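You operate a simulated robot arm through the tools that you are given. There is no shell and no other tool.

You are at the controls of a simulated robot arm. One attempt, no reset.

Task
Lay the blue screen's sheet, a green thread and then the green screen's sheet on the white stack.
Fine: turn the reel turntable to that colour; those screens go back, the stack's green lever ends home, the yellow screen keeps its sheet.

It is judged by the outcome, as a careful person would: the job done as asked, and still so three seconds after it is handed in. It fails if anything else is knocked over, pushed out of place, dropped, spilled or broken. Flat cloth is picked up by pressing the open fingertips on it (5 to 10 N) and closing them slowly along it; thin cloth reads only 2 to 8 mm in the jaws.

Robot
A 6-joint arm with a two-finger gripper, fixed in place. Base frame: the origin is at the foot of the arm, x ahead of it, y to its left, z up; the work surface is at about z = 78. Units: cm, degrees, N and s.
Its first joint turns from -166.0 to 166.0 degrees. Payload 3.43 kg.
Tool frame: the origin (TCP) lies between the finger pads and is the grasp point; the fingertips stand 2 cm ahead of it; z points along the fingers, y is the line along which they close. Largest opening 19 cm; the body of the gripper starts 24.8 cm behind the TCP.
Orientation is that of the tool frame in the base frame, as a unit quaternion [x, y, z, w]. With the fingers straight down and closing along the base's y, the tool's x points along the base's -x, its y along +y and its z along -z.

Tools
- The arm moves only by the tool arm_command. Its argument "targets" is a list of rows, each a list of 3 entries, a list of its own where there are three numbers: the shift along the tool's x, y, z in cm, then the turn, a rotation vector about the tool's x, y, z in degrees, then the opening, from 0 (shut) to 1 (fully open). In form: [[[dx, dy, dz], [wx, wy, wz], gripper], ...]. A call has 1 to 20 rows; each row shifts and turns the commanded pose from where the row before left it, along the tool's axes as they then stand. Each row takes 0.2 s and may step no farther than 5 cm and 8.6 degrees from the row before; otherwise, or with a gripper value out of range, the whole call is refused. A pose out of reach is approached as far as the arm can. The call stops where the force on the tool passes 60 N (or 10 N more than at its start, if that is more) or the arm is blocked; 0.2 s more then pass. The fingers move at their own pace (about 15.3 cm/s each) and stop on an object; they squeeze with about 39 N. The grip force told is the motor's: it shows also when the fingers shut on nothing. Time passes only in rows, and 0.2 s behind the last, so rows that do not move let the fingers close. The reply holds the time, the measured pose of the TCP, the force on the tool along the base axes, the opening and the grip force, in the units named above and with some noise, with the torque about the TCP (base axes, N m) and any sound that the robot's microphone picked up.
- Cameras (640 x 400 px; columns grow to the right, rows downward): "scene" is fixed at [5.01, -49.96, 153.91]; the picture's right is [-0.07, -1.00, 0.00], its down [-0.77, 0.05, -0.63] and it looks along [0.63, -0.04, -0.77] (base axes); focal length 310 px, centre (320, 200). "wrist" rides on the gripper at [7, -0.8, -28.8] in the tool frame; the picture's right is [0.12, 0.99, 0.00], its down [-0.96, 0.11, -0.25] and it looks along [-0.25, 0.03, 0.97] (tool axes); focal length 261 px, centre (320, 200).
- grab_frame(camera): a new picture of that camera. It takes no simulated time.
- move_column(by): slides the trunk up (or, below 0, down) by that many cm; the arm rides with it, the base frame stays. It gives what a move gives, with no picture.
- locate(camera, pixels): there is no depth. For up to 12 entries [column, row, z] of the newest picture of that camera ("zoom" is the newest enlarged one), the place [x, y] in the base frame at which the ray of that pixel passes the height z, good to about 0.2 cm. It takes no simulated time.
- enlarge(camera, box): a new picture of the part [left, top, right, bottom] of that camera's present view, enlarged. It takes no simulated time.
- hand_in(): hands the job in; it is judged then, once.

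Unless the task says otherwise, let go and move clear before handing in.

The tools are called as name(argument=value, ...) on one line, values as JSON. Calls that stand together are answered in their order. arm_command: Moves the arm, as the interface text tells. Its arguments: {"type":"object","properties":{"targets":{"type":"array","items":{"type":"array"}}},"required":["targets"]} The other tools are called the same way: move_column (by) slides the trunk up or down; grab_frame (camera) takes a picture; locate (camera, pixels) gives the place at which the rays of pixels pass given heights; enlarge (camera, box) takes an enlarged picture of a part of a camera's view; hand_in () hands the job in.

At the start:

```text
t: 0.0
position: [47.65, -52.54, 118.13]
ee_rot: [-0.002, 1.0, 0.0, 0.0]
contact_force: [0.3, -0.3, -0.6]
wrist_torque: [-0.03, -0.01, 0.03]
grip_width: 19.0
finger_force: 0.0
trunk travel left (down, up): [-20.0, 24.0]
```

scene: 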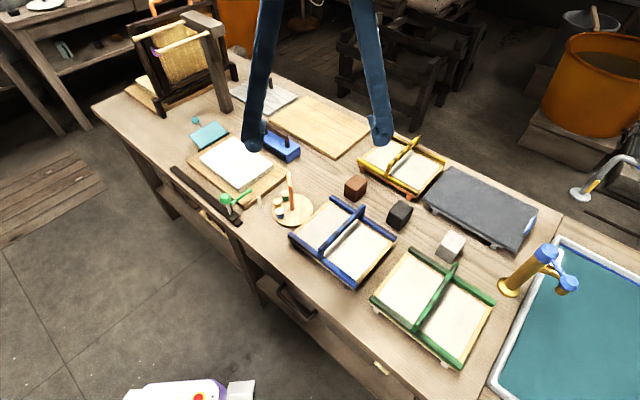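
wrist: 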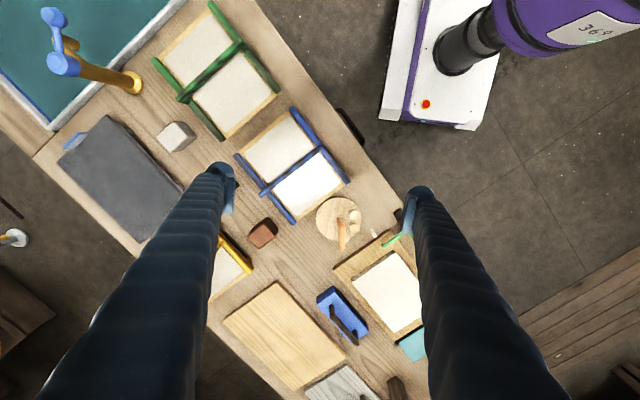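

The first pictures show the blue screen near scene pixel (342,240), the green one near (433,307), the yellow one near (402,165), the white stack near (235,160), and the reel turntable near (293,208). I'll enlarge these areas to understand the parts before I move.

enlarge(camera="scene", box=[160, 100, 340, 240])

enlarge(camera="scene", box=[270, 170, 510, 370])

enlarge(camera="wrist", box=[140, 0, 440, 240])

enlarge(camera="wrist", box=[290, 180, 450, 380])

```text
2.86 times, centred on (250, 170) of scene
```

zoom: 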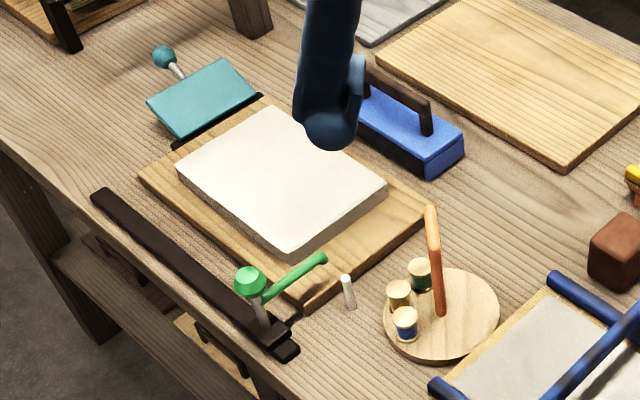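

```text
2.00 times, centred on (390, 270) of scene
```

zoom: 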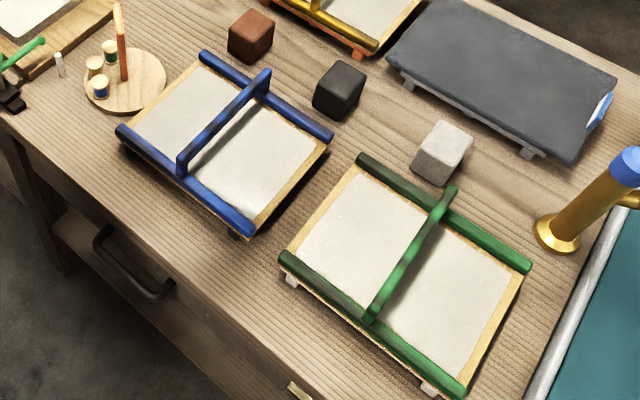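

```text
1.67 times, centred on (290, 120) of wrist
```

zoom: 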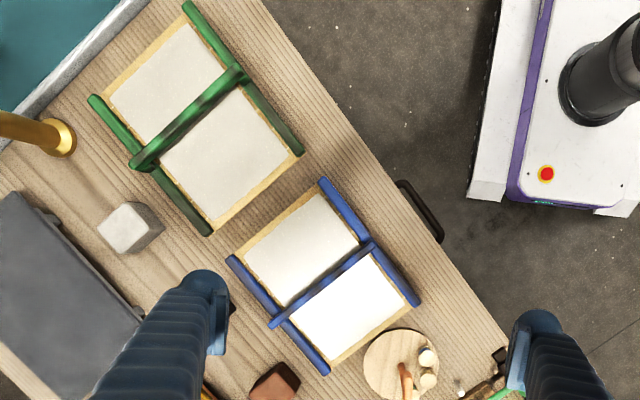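

```text
2.00 times, centred on (370, 280) of wrist
```

zoom: 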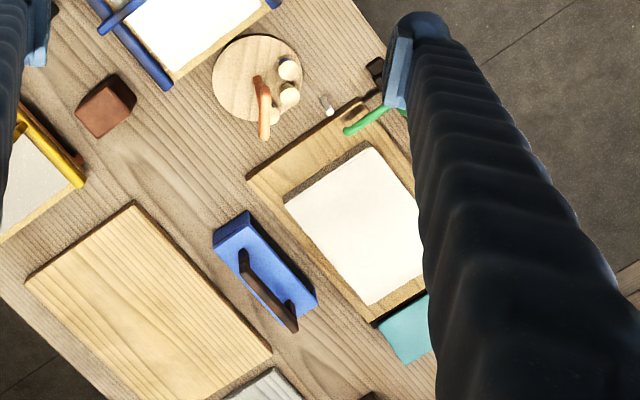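

The enlargements show each screen as a frame with two coloured rails, an arched bar across the middle and small feet. The turntable has three spools and an orange post, and the green lever stands at the end of a dark rail beside the stack. I'll locate the main points to map the bench.

locate(camera="wrist", pixels=[[237, 155, 82], [292, 222, 82], [347, 182, 82], [292, 108, 82], [153, 60, 82], [222, 138, 82], [280, 90, 82], [210, 3, 82], [339, 220, 80], [372, 233, 80], [334, 268, 80], [388, 345, 80]])

locate(camera="scene", pixels=[[290, 237, 82], [353, 287, 82], [395, 238, 82], [343, 198, 82], [372, 297, 82], [455, 369, 82], [493, 298, 82], [411, 250, 82], [293, 211, 79], [228, 200, 84], [258, 200, 80], [235, 160, 82]])

```text
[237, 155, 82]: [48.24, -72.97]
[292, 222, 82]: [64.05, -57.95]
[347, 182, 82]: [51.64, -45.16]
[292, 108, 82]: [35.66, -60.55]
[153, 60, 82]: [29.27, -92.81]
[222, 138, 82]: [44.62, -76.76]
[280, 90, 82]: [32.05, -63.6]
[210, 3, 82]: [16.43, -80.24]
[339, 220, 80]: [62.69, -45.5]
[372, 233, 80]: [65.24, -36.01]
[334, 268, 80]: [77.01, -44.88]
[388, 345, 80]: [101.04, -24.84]
```

```text
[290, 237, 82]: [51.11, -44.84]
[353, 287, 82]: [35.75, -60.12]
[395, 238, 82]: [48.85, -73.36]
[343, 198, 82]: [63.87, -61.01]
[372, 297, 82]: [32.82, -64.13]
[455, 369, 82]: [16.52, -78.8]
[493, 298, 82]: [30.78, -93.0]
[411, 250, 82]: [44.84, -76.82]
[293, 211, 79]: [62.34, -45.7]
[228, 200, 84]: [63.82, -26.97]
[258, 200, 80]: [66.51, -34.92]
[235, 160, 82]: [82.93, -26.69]
```

The coordinates put the blue screen's centre at about (50,-59.6), the green's at (31,-78), the turntable at (62.5,-45.6), the lever at (64,-27) and the stack at (83,-27). I'll zoom in harder on the handles and the lever before I move.

enlarge(camera="scene", box=[280, 190, 400, 290])

enlarge(camera="scene", box=[200, 165, 320, 240])

enlarge(camera="scene", box=[160, 110, 300, 200])

enlarge(camera="scene", box=[360, 240, 500, 370])

enlarge(camera="scene", box=[340, 125, 460, 205])

```text
4.00 times, centred on (340, 240) of scene
```

zoom: 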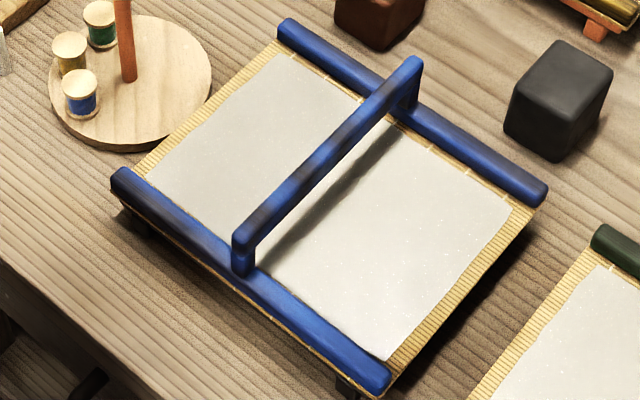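

```text
5.33 times, centred on (260, 202) of scene
```

zoom: 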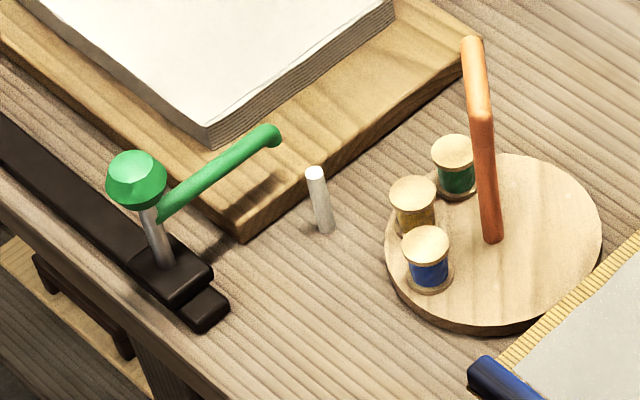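

```text
4.44 times, centred on (230, 155) of scene
```

zoom: 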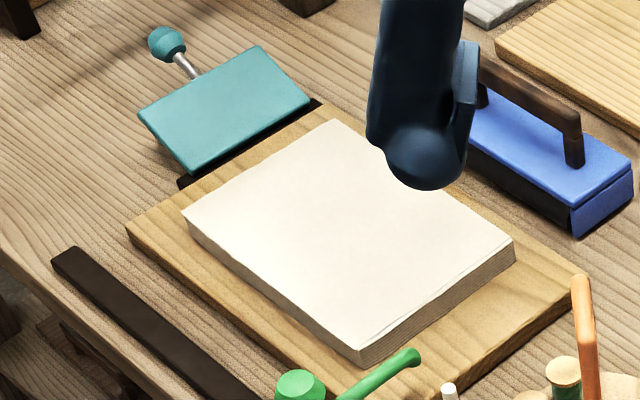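

```text
3.08 times, centred on (430, 305) of scene
```

zoom: 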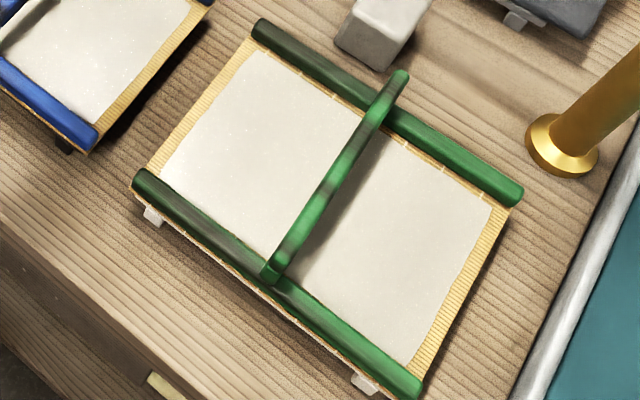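

```text
5.00 times, centred on (400, 165) of scene
```

zoom: 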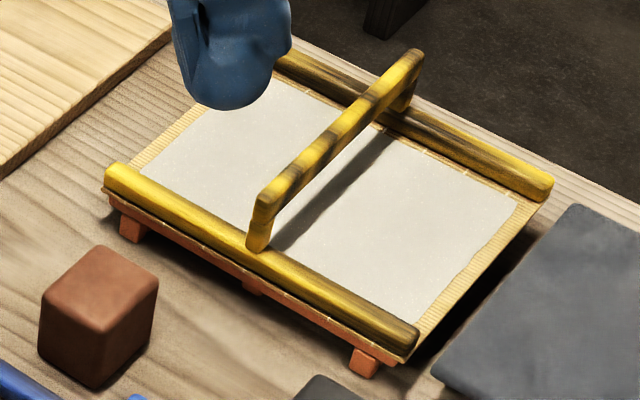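

The zooms show each bamboo screen resting on its own footed stand, with the sheet inside the rails and an arch handle over it. The three spools face the lever side near the white pin at scene (259,200). I'll carry the gripper over the turntable and stack and yaw it 45° to square it with the bench for a closer look.

arm_command(targets=[[[-3.67, 2.1, 0], [0, 0, 7.5], 1], [[-3.67, 2.1, 0], [0, 0, 0], 1], [[-3.67, 2.1, 0], [0, 0, 0], 1]])

```text
t: 0.8
position: [59.24, -47.16, 118.14]
ee_rot: [0.066, 0.998, 0.0, -0.001]
contact_force: [1.0, -0.2, 0.7]
wrist_torque: [0.02, 0.05, 0.03]
grip_width: 18.98
finger_force: 0.1
trunk travel left (down, up): [-20.0, 24.0]
```

The arm is at (59.2,-47.2) and the yaw has begun in the expected sense, with tool y swinging towards +x. I'll finish the turn to about 45° and then look.

arm_command(targets=[[[0, 0, 0], [0, 0, 7.5], 1], [[0, 0, 0], [0, 0, 7.5], 1], [[0, 0, 0], [0, 0, 7.5], 1], [[0, 0, 0], [0, 0, 7.5], 1], [[0, 0, 0], [0, 0, 7.5], 1]])

grab_frame(camera="wrist")

grab_frame(camera="scene")

```text
t: 2.0
position: [59.29, -47.13, 118.37]
ee_rot: [0.382, 0.924, 0.001, 0.0]
contact_force: [-0.1, -0.5, 0.1]
wrist_torque: [0.02, 0.0, -0.03]
grip_width: 19.0
finger_force: 0.0
trunk travel left (down, up): [-20.0, 24.0]
```

```text
taken
```

wrist: 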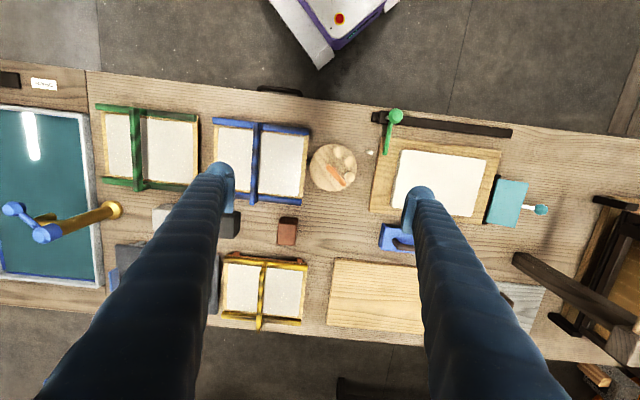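

```text
taken
```

scene: 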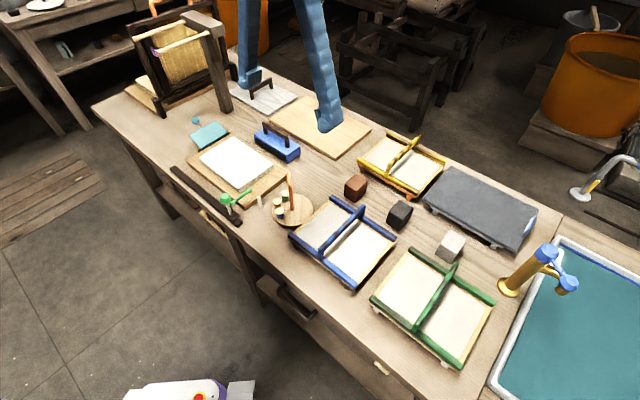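

The view is now nearly square with the bench, showing the lever at wrist (393,120), the pin at (370,152) and the turntable at (334,167). I'll enlarge these for detail.

enlarge(camera="wrist", box=[300, 95, 420, 215])

enlarge(camera="wrist", box=[360, 90, 560, 260])

enlarge(camera="wrist", box=[90, 90, 320, 220])

enlarge(camera="scene", box=[160, 100, 310, 220])

```text
3.33 times, centred on (360, 155) of wrist
```

zoom: 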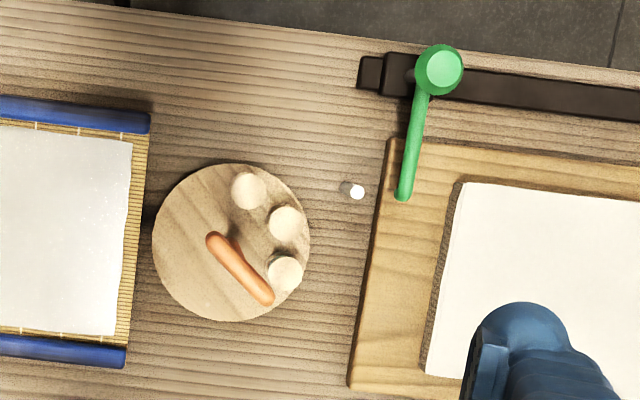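

```text
2.35 times, centred on (460, 175) of wrist
```

zoom: 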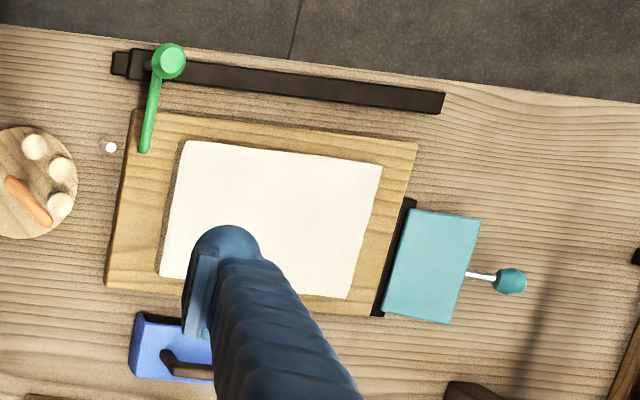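

```text
2.78 times, centred on (205, 155) of wrist
```

zoom: 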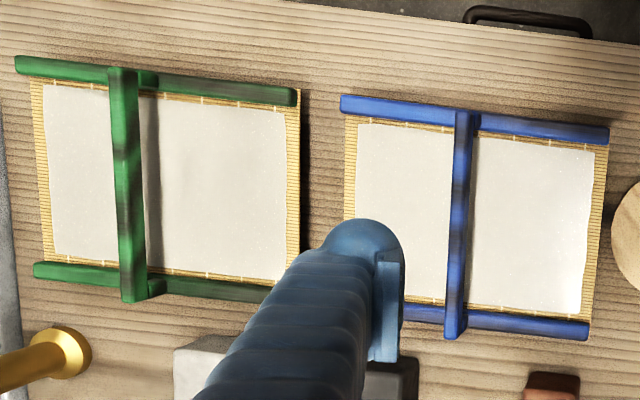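

```text
3.33 times, centred on (235, 160) of scene
```

zoom: 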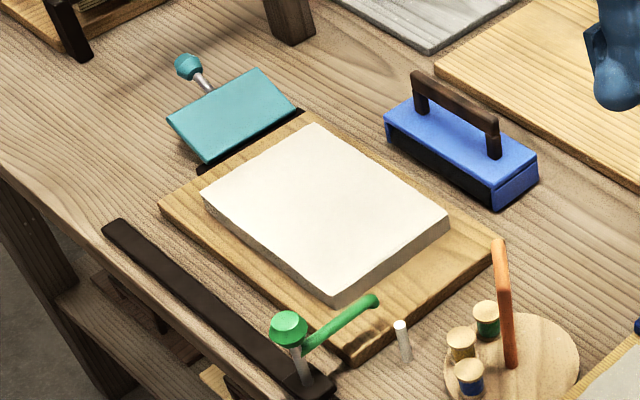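

From above, the turntable disc has its post near the centre, with the blue, yellow and green spools fanned towards the pin. I'll triangulate the post, pin and lever knob from both cameras.

locate(camera="wrist", pixels=[[345, 184.4, 84], [345, 184.4, 88], [345, 184.4, 92], [327.6, 166.4, 80], [327.6, 166.4, 88], [371, 152, 82], [371, 152, 84], [397, 116, 86], [397, 116, 90], [385.5, 154.5, 84], [385.5, 154.5, 88], [333.5, 168, 80]])

locate(camera="scene", pixels=[[288.1, 172, 84], [288.1, 172, 88], [288.1, 172, 92], [292.5, 209.5, 80], [290.4, 186.1, 88], [259, 196.5, 82], [259, 196.5, 84], [225.5, 197.5, 86], [225.5, 197.5, 90], [251, 190, 84], [251, 190, 88], [293, 209.5, 80]])

```text
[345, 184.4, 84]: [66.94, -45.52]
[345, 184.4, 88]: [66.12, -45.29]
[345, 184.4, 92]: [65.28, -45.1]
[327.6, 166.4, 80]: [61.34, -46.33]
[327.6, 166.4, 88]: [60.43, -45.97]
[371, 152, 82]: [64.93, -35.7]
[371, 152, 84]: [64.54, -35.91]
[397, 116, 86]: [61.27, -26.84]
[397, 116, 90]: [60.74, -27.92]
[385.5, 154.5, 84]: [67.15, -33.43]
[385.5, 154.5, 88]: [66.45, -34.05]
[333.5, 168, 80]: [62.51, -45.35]
```

```text
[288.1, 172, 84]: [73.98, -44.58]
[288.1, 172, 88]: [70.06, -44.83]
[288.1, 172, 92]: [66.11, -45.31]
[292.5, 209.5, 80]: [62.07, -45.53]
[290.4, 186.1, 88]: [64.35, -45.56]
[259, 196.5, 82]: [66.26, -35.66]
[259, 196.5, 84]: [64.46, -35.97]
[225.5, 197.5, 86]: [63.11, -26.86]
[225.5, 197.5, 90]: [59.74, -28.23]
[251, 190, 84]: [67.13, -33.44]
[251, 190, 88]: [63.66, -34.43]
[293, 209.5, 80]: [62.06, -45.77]
```

The triangulation puts the turntable axis near (62.1,-45.6), with its crank arm rising to about (65.2,-45.2,92.8). The pin's top is at (64.5,-35.9,84), the lever knob is at about (60.9,-27.6,88.6), and the lever's arm tip is at (67.1,-33.4,84). Next I'll locate the stack, the spools and the rail.

locate(camera="wrist", pixels=[[402.6, 149.5, 83], [486.4, 160.1, 83], [471.9, 216.7, 83], [391.9, 206.9, 83], [381.3, 136.7, 80], [501.3, 150.7, 80], [368.5, 211.2, 80], [338.7, 152, 84], [349.8, 161.9, 84], [349.8, 176.3, 84], [375, 117, 80], [512, 131, 80]])

locate(camera="scene", pixels=[[279.9, 210.4, 84], [277.3, 200.5, 84], [285, 193, 84], [279.9, 210.4, 83], [277.3, 200.5, 83], [285, 193, 83]])

enlarge(camera="scene", box=[190, 130, 300, 215])

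```text
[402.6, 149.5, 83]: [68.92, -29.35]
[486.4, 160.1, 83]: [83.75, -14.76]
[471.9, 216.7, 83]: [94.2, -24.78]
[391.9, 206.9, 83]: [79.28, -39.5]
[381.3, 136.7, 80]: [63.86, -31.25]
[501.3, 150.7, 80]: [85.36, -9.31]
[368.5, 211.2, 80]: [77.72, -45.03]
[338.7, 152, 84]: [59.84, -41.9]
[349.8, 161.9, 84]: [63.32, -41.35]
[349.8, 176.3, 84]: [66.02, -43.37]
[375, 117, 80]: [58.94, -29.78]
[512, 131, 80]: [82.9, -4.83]
```

```text
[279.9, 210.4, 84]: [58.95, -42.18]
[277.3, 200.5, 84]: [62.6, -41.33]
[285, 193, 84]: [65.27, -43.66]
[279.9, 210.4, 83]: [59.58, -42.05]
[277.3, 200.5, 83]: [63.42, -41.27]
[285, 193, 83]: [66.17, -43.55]
```

```text
4.71 times, centred on (245, 172) of scene
```

zoom: 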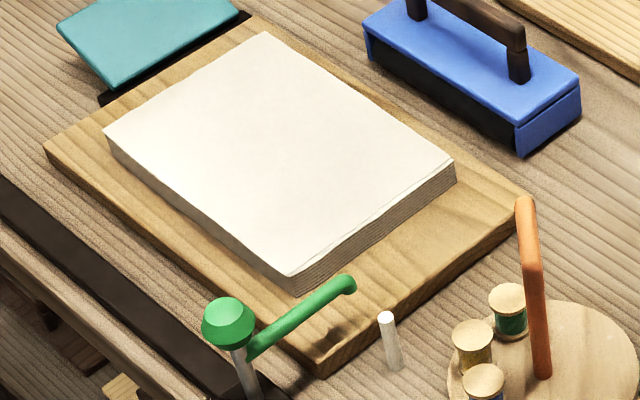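

The stack top measures about 20.8 × 14.5 cm, centred at (81.5,-27.1) and angled about 44.5°, so a screen's rails would straddle it. I need to know how the sheet sits on the screen, so I'll zoom tightly on the edges of the screens and on the yellow stand.

enlarge(camera="scene", box=[285, 225, 345, 265])

enlarge(camera="scene", box=[310, 240, 370, 295])

enlarge(camera="scene", box=[335, 190, 400, 245])

enlarge(camera="scene", box=[410, 325, 500, 375])

enlarge(camera="scene", box=[420, 165, 545, 255])

```text
10.00 times, centred on (315, 245) of scene
```

zoom: 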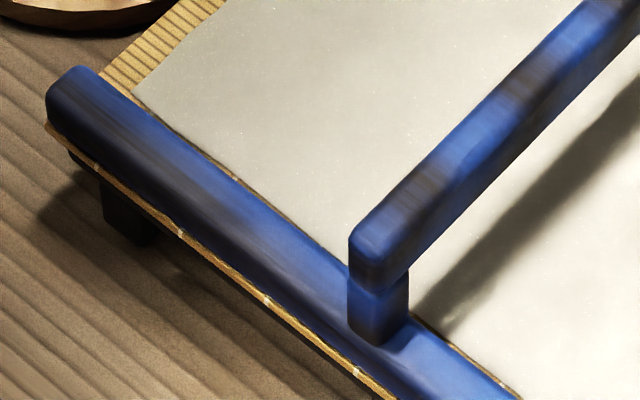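

```text
7.27 times, centred on (340, 268) of scene
```

zoom: 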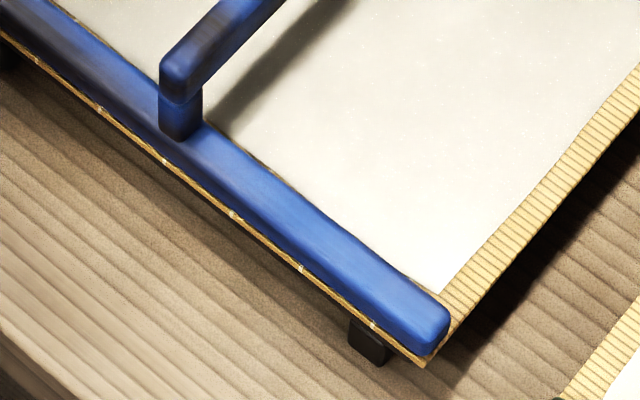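

```text
7.27 times, centred on (368, 218) of scene
```

zoom: 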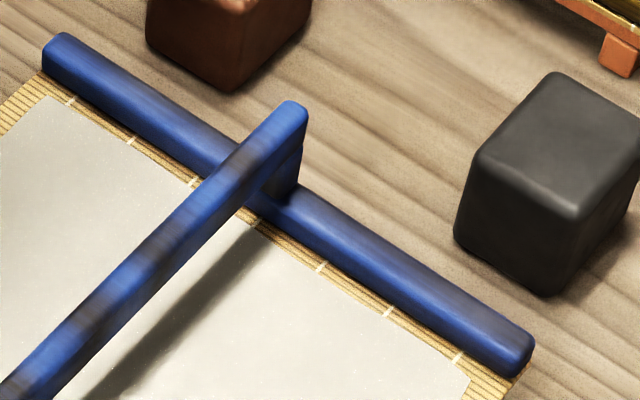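

```text
7.11 times, centred on (455, 350) of scene
```

zoom: 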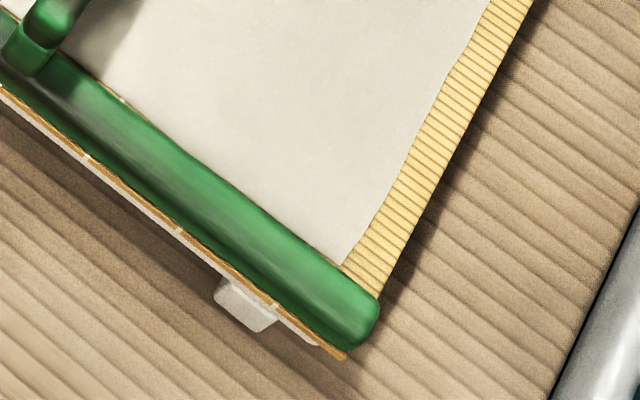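

```text
4.44 times, centred on (482, 210) of scene
```

zoom: 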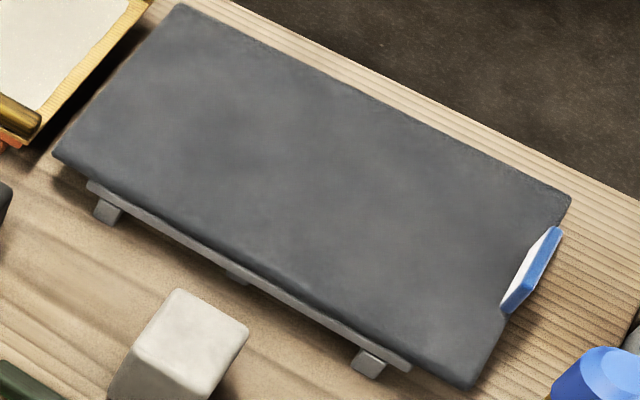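

The stands differ in colour (black for blue, white for green, orange for yellow), and each screen is a thin mat lying on its stand with the arch fixed to the rails. I'll triangulate the heights of the handle bars before I grip one.

locate(camera="wrist", pixels=[[257.9, 124.4, 84], [257.9, 124.4, 88], [253.6, 202.8, 84], [253.6, 202.8, 88], [132.7, 108.2, 84], [132.7, 108.2, 88], [136.6, 190.2, 84], [136.6, 190.2, 88]])

locate(camera="scene", pixels=[[320.5, 249, 84], [320.5, 249, 88], [363.9, 204.9, 84], [363.9, 204.9, 88], [415, 324, 84], [415, 324, 88], [458, 266, 84], [458, 266, 88]])

enlarge(camera="wrist", box=[200, 100, 320, 220])

```text
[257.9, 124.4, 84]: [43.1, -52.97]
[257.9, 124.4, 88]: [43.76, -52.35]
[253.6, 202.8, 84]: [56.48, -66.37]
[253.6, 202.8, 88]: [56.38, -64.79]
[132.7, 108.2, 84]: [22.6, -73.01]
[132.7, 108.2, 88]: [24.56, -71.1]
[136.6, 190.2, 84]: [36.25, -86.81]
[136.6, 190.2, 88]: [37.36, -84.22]
```

```text
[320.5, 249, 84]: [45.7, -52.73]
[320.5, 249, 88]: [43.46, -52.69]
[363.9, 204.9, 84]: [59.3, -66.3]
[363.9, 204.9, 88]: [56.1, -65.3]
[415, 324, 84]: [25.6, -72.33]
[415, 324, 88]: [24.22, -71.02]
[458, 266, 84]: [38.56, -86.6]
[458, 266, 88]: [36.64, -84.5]
```

```text
3.33 times, centred on (260, 160) of wrist
```

zoom: 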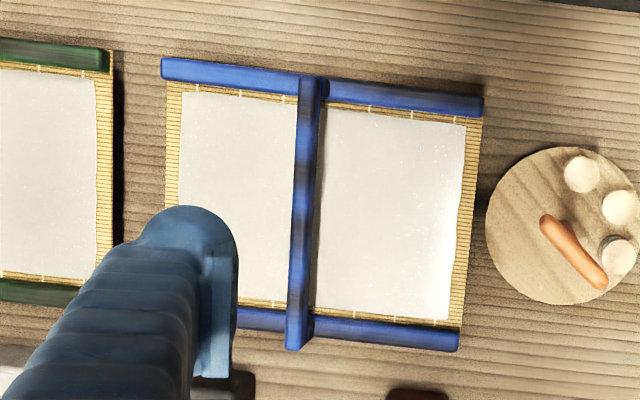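

Both handle bars top out near z = 87.6. The blue bar's centre is about (50.0,-58.8) and the green's about (30.8,-78.0), and each runs along the bench's depth, matching the present yaw. I'll move over the blue handle, narrow the fingers and check the alignment.

arm_command(targets=[[[-0.42, -3.71, 0], [0, 0, 0], 0.6], [[-0.42, -3.71, 0], [0, 0, 0], 0.35], [[-0.42, -3.71, 0], [0, 0, 0], 0.35], [[-0.42, -3.71, 0], [0, 0, 0], 0.35], [[0, 0, 4.5], [0, 0, 0], 0.35], [[0, 0, 4.5], [0, 0, 0], 0.35]])

grab_frame(camera="wrist")

```text
t: 3.4
position: [49.68, -58.84, 109.31]
ee_rot: [0.381, 0.925, 0.0, 0.0]
contact_force: [-0.2, 0.5, -0.8]
wrist_torque: [-0.07, 0.05, 0.01]
grip_width: 6.65
finger_force: 0.1
trunk travel left (down, up): [-20.0, 24.0]
```

```text
taken
```

wrist: 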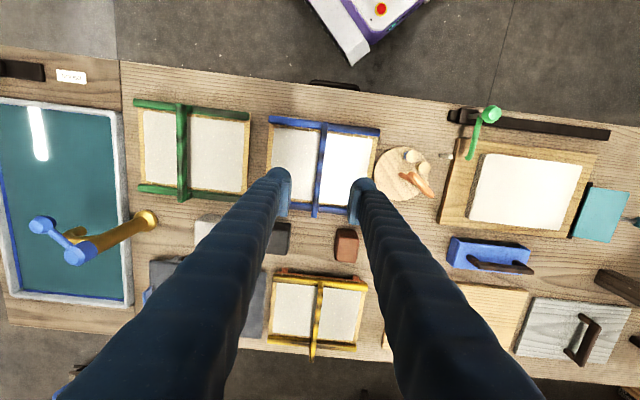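

The blue handle lies between the fingers at about wrist (320,170). I'll zoom in to get the bar's exact line and ends.

enlarge(camera="wrist", box=[255, 105, 395, 225])

```text
3.33 times, centred on (325, 165) of wrist
```

zoom: 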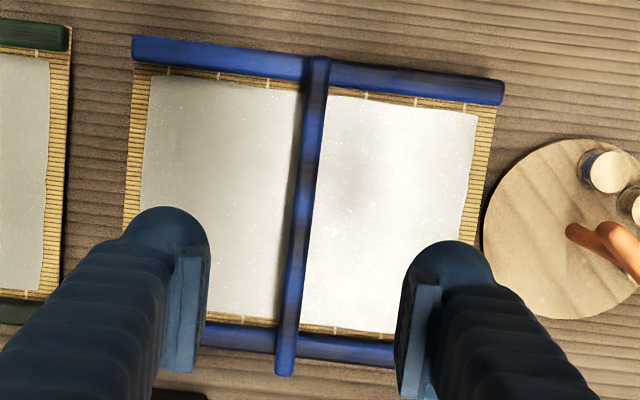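

locate(camera="zoom", pixels=[[318, 60, 87.6], [286, 372, 87.6], [302, 216, 87.6], [133, 37, 83], [502, 105, 83], [120, 310, 82], [460, 345, 82]])

```text
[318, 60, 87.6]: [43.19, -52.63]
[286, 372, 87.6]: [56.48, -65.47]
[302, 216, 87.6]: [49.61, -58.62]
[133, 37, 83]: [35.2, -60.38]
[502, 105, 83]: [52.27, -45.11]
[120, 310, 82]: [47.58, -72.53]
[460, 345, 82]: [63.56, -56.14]
```

The bar runs from (43.2,-52.6) to (56.5,-65.5) with its centre at about (49.8,-59.0), and the gripper is within 2 mm and 1° of it. I'll descend astride the bar to z ≈ 86.8.

arm_command(targets=[[[0, 0, 4.5], [0, 0, 0], 0.35], [[0, 0, 4.5], [0, 0, 0], 0.35], [[0, 0, 4.5], [0, 0, 0], 0.35], [[0, 0, 4.0], [0, 0, 0], 0.35], [[0, 0, 3.0], [0, 0, 0], 0.35], [[0, 0, 2.0], [0, 0, 0], 0.35]])

grab_frame(camera="wrist")

enlarge(camera="scene", box=[270, 170, 420, 300])

```text
t: 4.8
position: [49.84, -58.76, 86.76]
ee_rot: [0.382, 0.924, 0.0, 0.0]
contact_force: [0.3, 0.0, -0.6]
wrist_torque: [-0.05, 0.01, 0.0]
grip_width: 6.68
finger_force: 0.1
trunk travel left (down, up): [-20.0, 24.0]
```

```text
taken
```

wrist: 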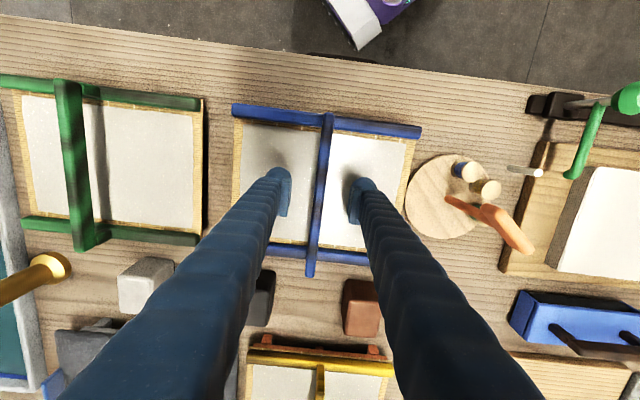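

```text
3.08 times, centred on (345, 235) of scene
```

zoom: 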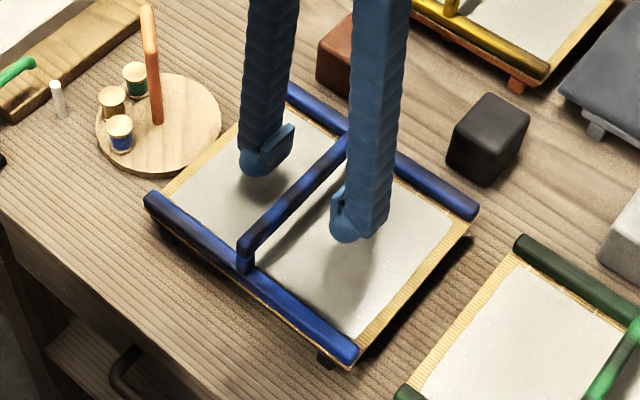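

The fingers straddle the bar without touching it (forces near 0), as both pictures show. I'll close on it.

arm_command(targets=[[[0, 0, 0], [0, 0, 0], 0.2], [[0, 0, 0], [0, 0, 0], 0.1], [[0, 0, 0], [0, 0, 0], 0], [[0, 0, 0], [0, 0, 0], 0]])

enlarge(camera="scene", box=[270, 170, 420, 300])

```text
t: 5.8
position: [49.67, -58.71, 86.58]
ee_rot: [0.382, 0.924, 0.0, 0.0]
contact_force: [0.4, 0.1, 0.8]
wrist_torque: [-0.03, 0.03, -0.01]
grip_width: 1.07
finger_force: 39.0
trunk travel left (down, up): [-20.0, 24.0]
```

```text
3.08 times, centred on (345, 235) of scene
```

zoom: 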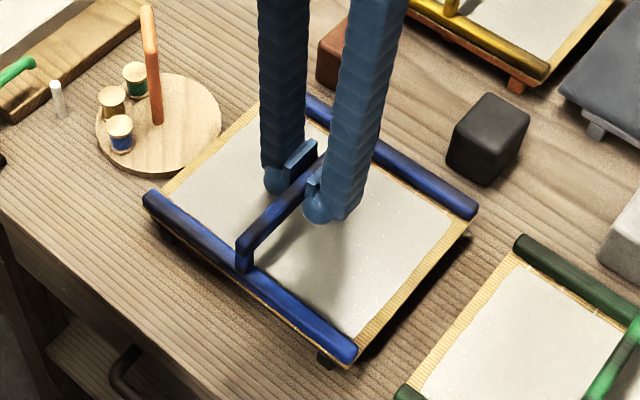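

The grip reads 1.07 cm at 39 N and the screen hasn't moved. I'll lift slowly by 3 cm, then check that the stand stays behind.

arm_command(targets=[[[0, 0, -0.5], [0, 0, 0], 0], [[0, 0, -1.0], [0, 0, 0], 0], [[0, 0, -1.5], [0, 0, 0], 0]])

enlarge(camera="scene", box=[270, 170, 420, 300])

```text
t: 6.6
position: [49.72, -58.77, 89.88]
ee_rot: [0.382, 0.924, 0.0, 0.001]
contact_force: [0.5, -0.9, -0.8]
wrist_torque: [0.03, -0.02, -0.03]
grip_width: 1.05
finger_force: 38.7
trunk travel left (down, up): [-20.0, 24.0]
```

```text
3.08 times, centred on (345, 235) of scene
```

zoom: 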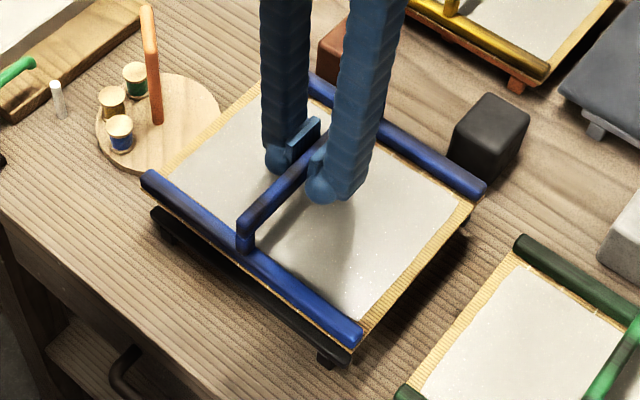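

The screen came off cleanly and the black stand stayed on the bench. I'll lift further to clear the turntable's crank, which tops out near 93.

arm_command(targets=[[[0, 0, -3], [0, 0, 0], 0], [[0, 0, -4], [0, 0, 0], 0], [[0, 0, -4], [0, 0, 0], 0], [[0, 0, -4], [0, 0, 0], 0], [[0, 0, -4], [0, 0, 0], 0], [[0, 0, -3], [0, 0, 0], 0]])

grab_frame(camera="scene")

enlarge(camera="scene", box=[270, 60, 470, 300])

grab_frame(camera="wrist")

```text
t: 8.0
position: [49.94, -58.67, 111.74]
ee_rot: [0.381, 0.925, 0.0, 0.0]
contact_force: [0.7, -0.5, -1.2]
wrist_torque: [-0.01, -0.04, 0.02]
grip_width: 1.03
finger_force: 39.4
trunk travel left (down, up): [-20.0, 24.0]
```

```text
taken
```

scene: 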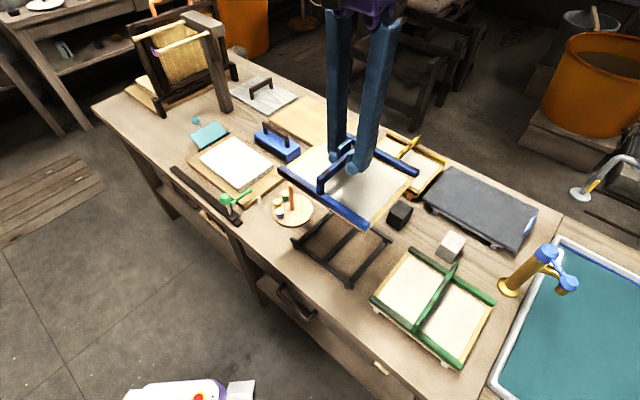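

```text
1.67 times, centred on (370, 180) of scene
```

zoom: 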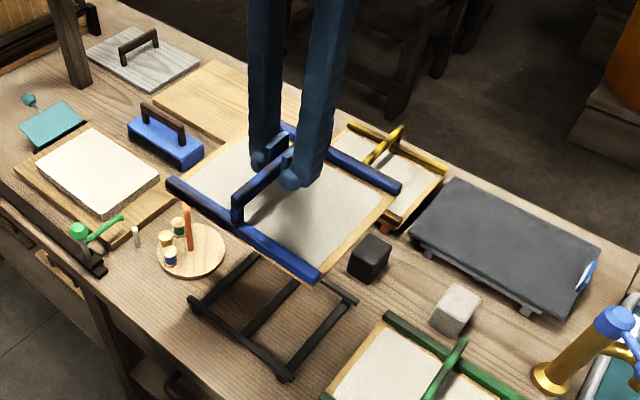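

```text
taken
```

wrist: 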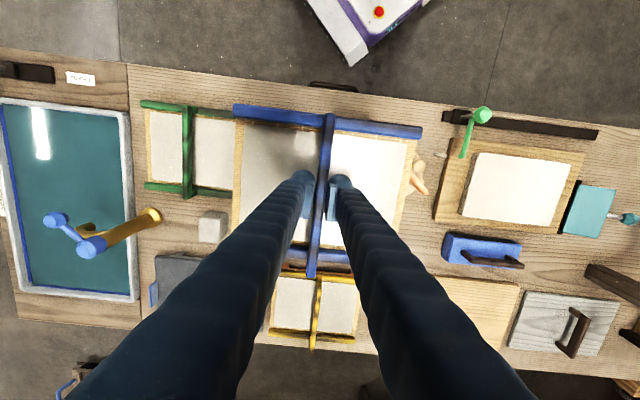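

The screen is now at TCP z = 111.7, with the open black stand behind it and the sheet still on the mat. Its arch crosses the sheet's upper side, so it can only be laid mat-down with the rails straddling the stack. I'll carry it along the bench, which is tool +y, to above the stack.

arm_command(targets=[[[0, 2.5, 0], [0, 0, 0], 0], [[0, 4.2, 0], [0, 0, 0], 0], [[0, 4.5, 0], [0, 0, 0], 0], [[0, 4.5, 0], [0, 0, 0], 0], [[0, 4.5, 0], [0, 0, 0], 0], [[0, 4.5, 0], [0, 0, 0], 0], [[0, 4.5, 0], [0, 0, 0], 0], [[0, 4.5, 0], [0, 0, 0], 0], [[0.05, 4.5, 0], [0, 0, 0], 0], [[0.1, 4.2, 0], [0, 0, 0], 0], [[0, 2.4, 0], [0, 0, 0], 0], [[0, 0, 0], [0, 0, 0], 0]])

grab_frame(camera="wrist")

grab_frame(camera="scene")

```text
t: 10.6
position: [81.53, -27.27, 111.59]
ee_rot: [0.383, 0.924, 0.0, 0.0]
contact_force: [-0.2, 0.3, -1.7]
wrist_torque: [-0.01, 0.03, 0.01]
grip_width: 1.07
finger_force: 39.2
trunk travel left (down, up): [-20.0, 24.0]
```

```text
taken
```

wrist: 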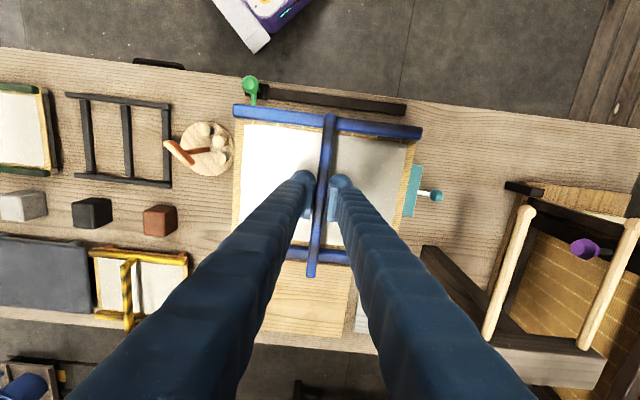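

```text
taken
```

scene: 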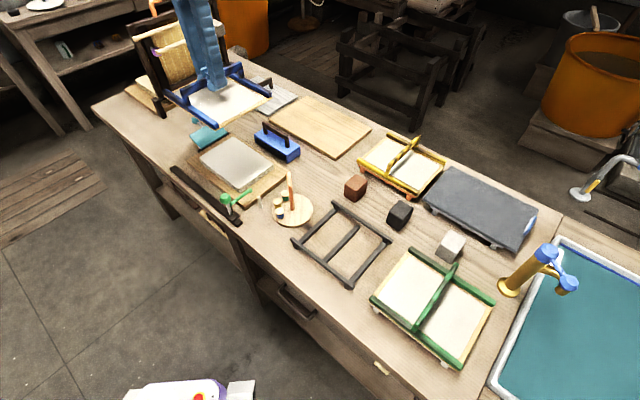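

The screen is now over the stack at (81.5,-27.3), at z 111.6. I'll recheck the stack's outline and height from the fixed scene view, which shows it unobstructed.

enlarge(camera="scene", box=[180, 125, 290, 205])

locate(camera="scene", pixels=[[199.4, 156.7, 83], [233.3, 136.3, 83], [273.7, 163.5, 83], [238.6, 187.9, 83], [238.6, 187.9, 84], [273.7, 163.5, 84], [199.4, 156.7, 84]])

```text
5.00 times, centred on (235, 165) of scene
```

zoom: 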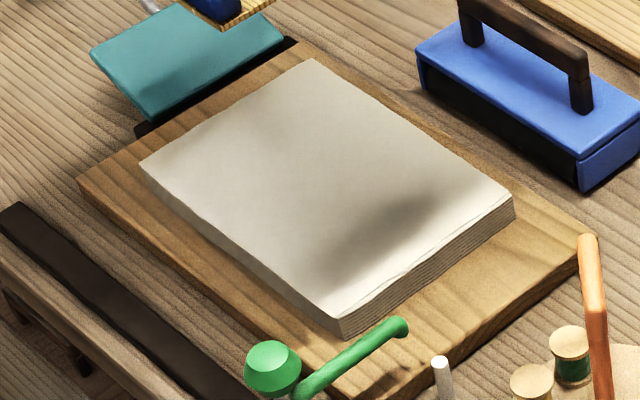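

```text
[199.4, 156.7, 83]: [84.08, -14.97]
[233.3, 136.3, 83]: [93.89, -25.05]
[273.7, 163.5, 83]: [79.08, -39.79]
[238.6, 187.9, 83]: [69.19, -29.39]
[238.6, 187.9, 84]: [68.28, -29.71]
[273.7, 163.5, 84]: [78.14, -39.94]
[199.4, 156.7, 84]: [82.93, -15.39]
```

Both views agree: the stack top is at z ≈ 83.0, centred at (81.5,-27.2) and angled about 44.3°, so the screen is centred within a few millimetres. I'll lower it towards the stack, slowing down near contact, which I expect at TCP ≈ 88.5–89.

arm_command(targets=[[[0, 0, 3], [0, 0, 0], 0], [[0, 0, 4.5], [0, 0, 0], 0], [[0, 0, 4.5], [0, 0, 0], 0], [[0, 0, 4.0], [0, 0, 0], 0], [[0, 0, 3.0], [0, 0, 0], 0], [[0, 0, 1.5], [0, 0, 0], 0], [[0, 0, 0], [0, 0, 0], 0]])

enlarge(camera="scene", box=[160, 80, 320, 215])

grab_frame(camera="wrist")

```text
t: 12.2
position: [81.45, -27.19, 91.19]
ee_rot: [0.381, 0.924, 0.0, 0.0]
contact_force: [-0.1, 0.8, -1.0]
wrist_torque: [-0.01, 0.03, 0.0]
grip_width: 1.1
finger_force: 39.0
trunk travel left (down, up): [-20.0, 24.0]
```

```text
2.96 times, centred on (240, 148) of scene
```

zoom: 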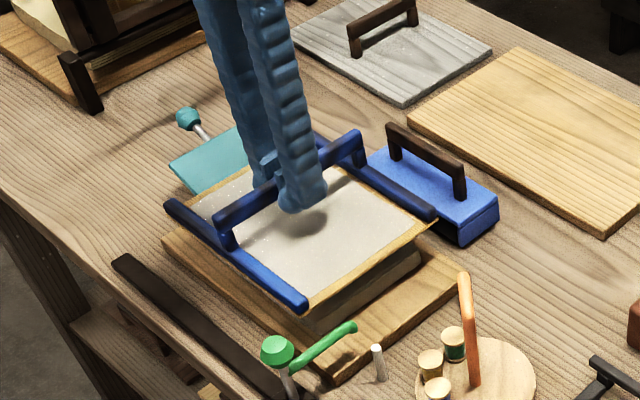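

```text
taken
```

wrist: 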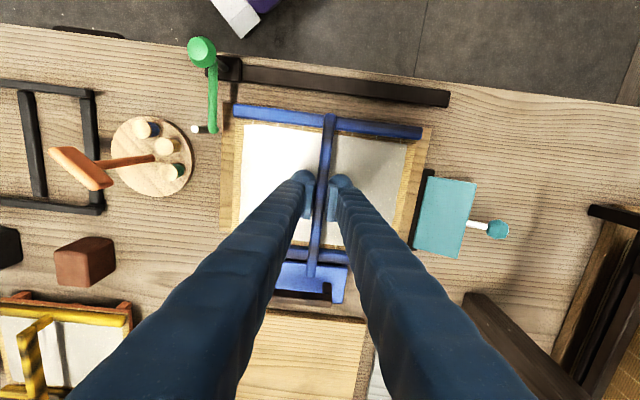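

The screen hovers about 2.5 cm above the stack. Its far rail comes near the blue block at zoom (430,220), so before lowering I'll measure the gap to the block.

locate(camera="scene", pixels=[[256, 143, 78], [287, 163.4, 78], [254.6, 135, 83], [287, 157, 83]])

enlarge(camera="scene", box=[230, 110, 310, 175])

enlarge(camera="wrist", box=[210, 90, 440, 320])

```text
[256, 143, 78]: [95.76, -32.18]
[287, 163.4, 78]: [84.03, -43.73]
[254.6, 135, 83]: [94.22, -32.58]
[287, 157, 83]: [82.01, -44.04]
```

```text
6.15 times, centred on (270, 142) of scene
```

zoom: 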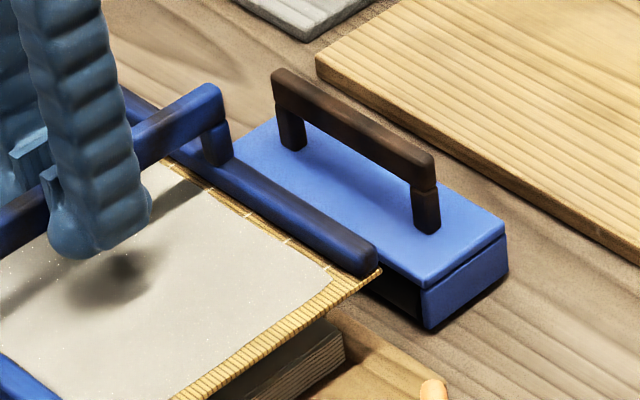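

```text
1.74 times, centred on (325, 205) of wrist
```

zoom: 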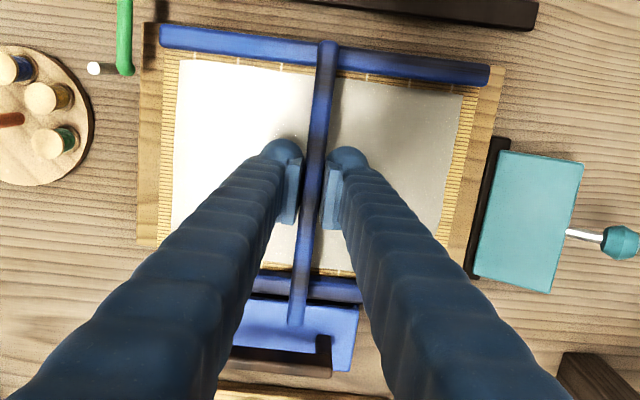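

The block's near face is at depth v ≈ 89–90 and the screen's far edge is at about 86, leaving at least 3 cm of gap. I'll lower in small steps and watch for contact.

arm_command(targets=[[[0, 0, 0.6], [0, 0, 0], 0], [[0, 0, 0.5], [0, 0, 0], 0], [[0, 0, 0.4], [0, 0, 0], 0], [[0, 0, 0], [0, 0, 0], 0]])

enlarge(camera="scene", box=[180, 100, 300, 200])

```text
t: 13.2
position: [81.43, -26.98, 89.75]
ee_rot: [0.383, 0.924, 0.0, 0.0]
contact_force: [0.1, 0.7, -1.0]
wrist_torque: [0.01, -0.01, -0.01]
grip_width: 1.05
finger_force: 38.5
trunk travel left (down, up): [-20.0, 24.0]
```

```text
4.00 times, centred on (240, 150) of scene
```

zoom: 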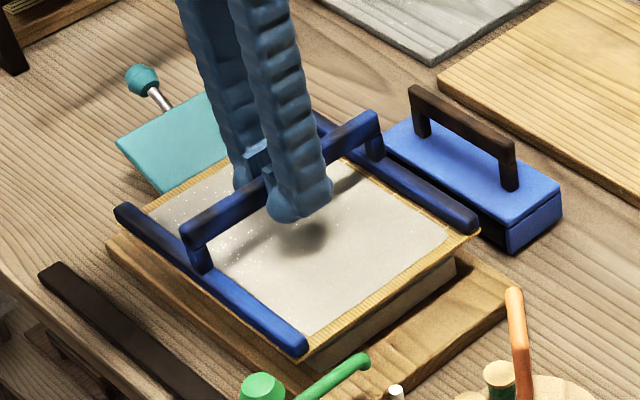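

There's no contact yet (Fz ≈ -1 N is just the screen's weight) and the mat is close above the stack. I'll continue in finer steps.

arm_command(targets=[[[0, 0, 0.3], [0, 0, 0], 0], [[0, 0, 0.3], [0, 0, 0], 0], [[0, 0, 0], [0, 0, 0], 0]])

```text
t: 14.0
position: [81.4, -27.05, 88.99]
ee_rot: [0.382, 0.924, 0.0, 0.0]
contact_force: [0.2, 0.6, -1.7]
wrist_torque: [0.02, -0.01, -0.01]
grip_width: 1.04
finger_force: 38.6
trunk travel left (down, up): [-20.0, 24.0]
```

arm_command(targets=[[[0, 0, 0.25], [0, 0, 0], 0], [[0, 0, 0], [0, 0, 0], 0]])

enlarge(camera="scene", box=[180, 100, 300, 200])

```text
t: 14.6
position: [81.49, -27.02, 88.79]
ee_rot: [0.381, 0.925, 0.0, 0.0]
contact_force: [0.3, 0.1, -1.7]
wrist_torque: [0.04, -0.01, -0.02]
grip_width: 1.08
finger_force: 39.3
trunk travel left (down, up): [-20.0, 24.0]
```

```text
4.00 times, centred on (240, 150) of scene
```

zoom: 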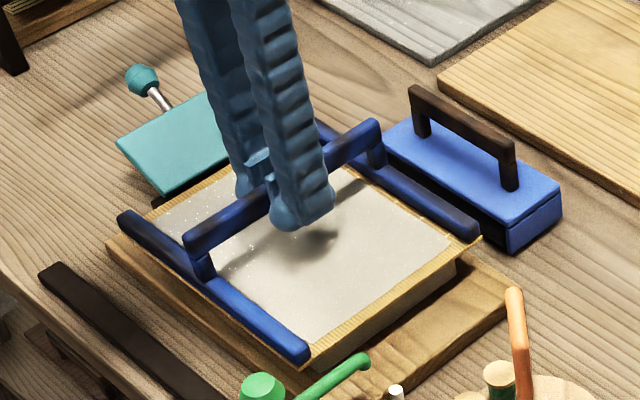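

At z = 88.8 the mat appears to be almost touching, with the force still at -1.7 N. I'll go two more small steps.

arm_command(targets=[[[0, 0, 0.2], [0, 0, 0], 0], [[0, 0, 0], [0, 0, 0], 0]])

arm_command(targets=[[[0, 0, 0.2], [0, 0, 0], 0], [[0, 0, 0], [0, 0, 0], 0]])

```text
t: 15.2
position: [81.4, -27.03, 88.6]
ee_rot: [0.382, 0.924, 0.0, 0.0]
contact_force: [-0.9, 0.1, -1.6]
wrist_torque: [-0.01, 0.03, -0.01]
grip_width: 1.05
finger_force: 38.8
trunk travel left (down, up): [-20.0, 24.0]
```

```text
t: 15.8
position: [81.43, -27.01, 88.61]
ee_rot: [0.382, 0.924, 0.0, 0.0]
contact_force: [-0.5, -0.2, -2.0]
wrist_torque: [0.04, 0.04, 0.01]
grip_width: 1.07
finger_force: 39.3
trunk travel left (down, up): [-20.0, 24.0]
```

There's still no upward reaction at z ≈ 88.5. I'll keep stepping down gently.

arm_command(targets=[[[0, 0, 0.2], [0, 0, 0], 0], [[0, 0, 0], [0, 0, 0], 0]])

arm_command(targets=[[[0, 0, 0.2], [0, 0, 0], 0], [[0, 0, 0], [0, 0, 0], 0]])

enlarge(camera="scene", box=[200, 130, 290, 200])

```text
t: 16.4
position: [81.43, -26.93, 88.22]
ee_rot: [0.382, 0.924, 0.0, 0.0]
contact_force: [-0.3, 0.6, -1.8]
wrist_torque: [0.0, 0.0, 0.01]
grip_width: 1.07
finger_force: 38.6
trunk travel left (down, up): [-20.0, 24.0]
```

```text
t: 17.0
position: [81.27, -26.92, 87.95]
ee_rot: [0.382, 0.924, 0.001, 0.0]
contact_force: [0.3, -0.1, -1.5]
wrist_torque: [0.0, 0.0, -0.01]
grip_width: 1.07
finger_force: 39.0
trunk travel left (down, up): [-20.0, 24.0]
```

```text
5.71 times, centred on (245, 165) of scene
```

zoom: 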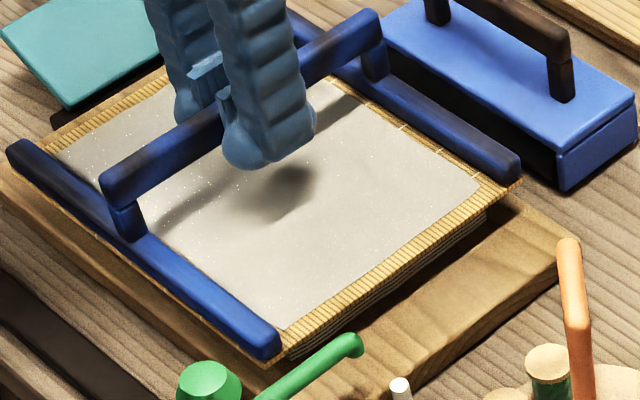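

At z ≈ 88.0 the gap under the mat edge is very small, and the force still reads only the screen's weight. I'll keep stepping down gently.

arm_command(targets=[[[0, 0, 0.2], [0, 0, 0], 0], [[0, 0, 0], [0, 0, 0], 0]])

arm_command(targets=[[[0, 0, 0.2], [0, 0, 0], 0], [[0, 0, 0], [0, 0, 0], 0]])

```text
t: 17.6
position: [81.48, -26.92, 87.96]
ee_rot: [0.382, 0.924, 0.0, 0.0]
contact_force: [-1.3, -0.9, 4.8]
wrist_torque: [0.08, 0.08, 0.01]
grip_width: 1.06
finger_force: 39.4
trunk travel left (down, up): [-20.0, 24.0]
```

```text
t: 18.2
position: [81.31, -26.97, 87.89]
ee_rot: [0.381, 0.924, 0.0, 0.001]
contact_force: [-2.9, 1.1, 27.4]
wrist_torque: [0.41, 0.43, 0.04]
grip_width: 1.05
finger_force: 39.5
trunk travel left (down, up): [-20.0, 24.0]
```

Contact is made at z ≈ 87.9, with a press reading 27 N. I'll hold for a moment so the sheet can take, then look.

arm_command(targets=[[[0, 0, 0], [0, 0, 0], 0], [[0, 0, 0], [0, 0, 0], 0], [[0, 0, 0], [0, 0, 0], 0], [[0, 0, 0], [0, 0, 0], 0]])

enlarge(camera="scene", box=[190, 115, 300, 200])

grab_frame(camera="wrist")

```text
t: 19.2
position: [81.5, -27.05, 87.81]
ee_rot: [0.382, 0.924, 0.0, 0.001]
contact_force: [3.9, -1.8, 33.0]
wrist_torque: [-0.06, -0.1, 0.01]
grip_width: 1.06
finger_force: 39.2
trunk travel left (down, up): [-20.0, 24.0]
```

```text
4.71 times, centred on (245, 158) of scene
```

zoom: 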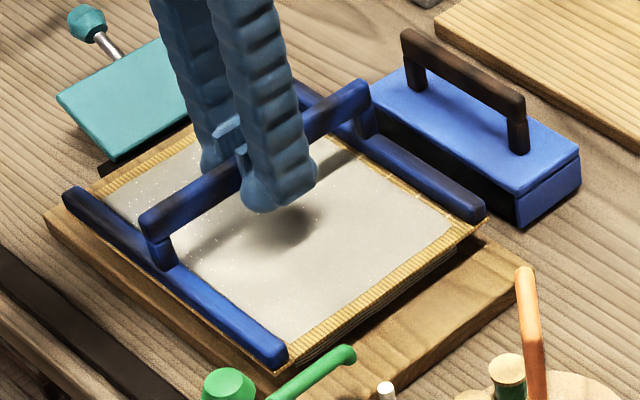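

```text
taken
```

wrist: 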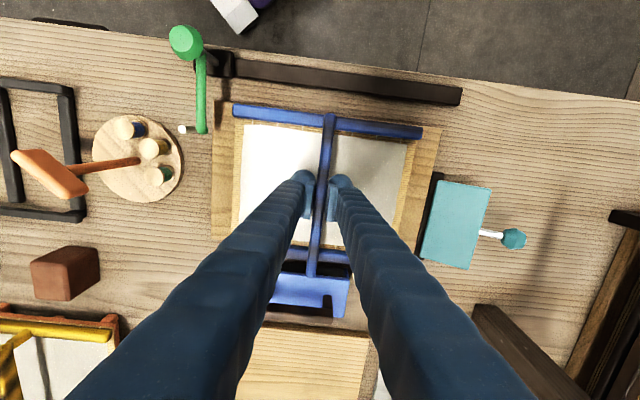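

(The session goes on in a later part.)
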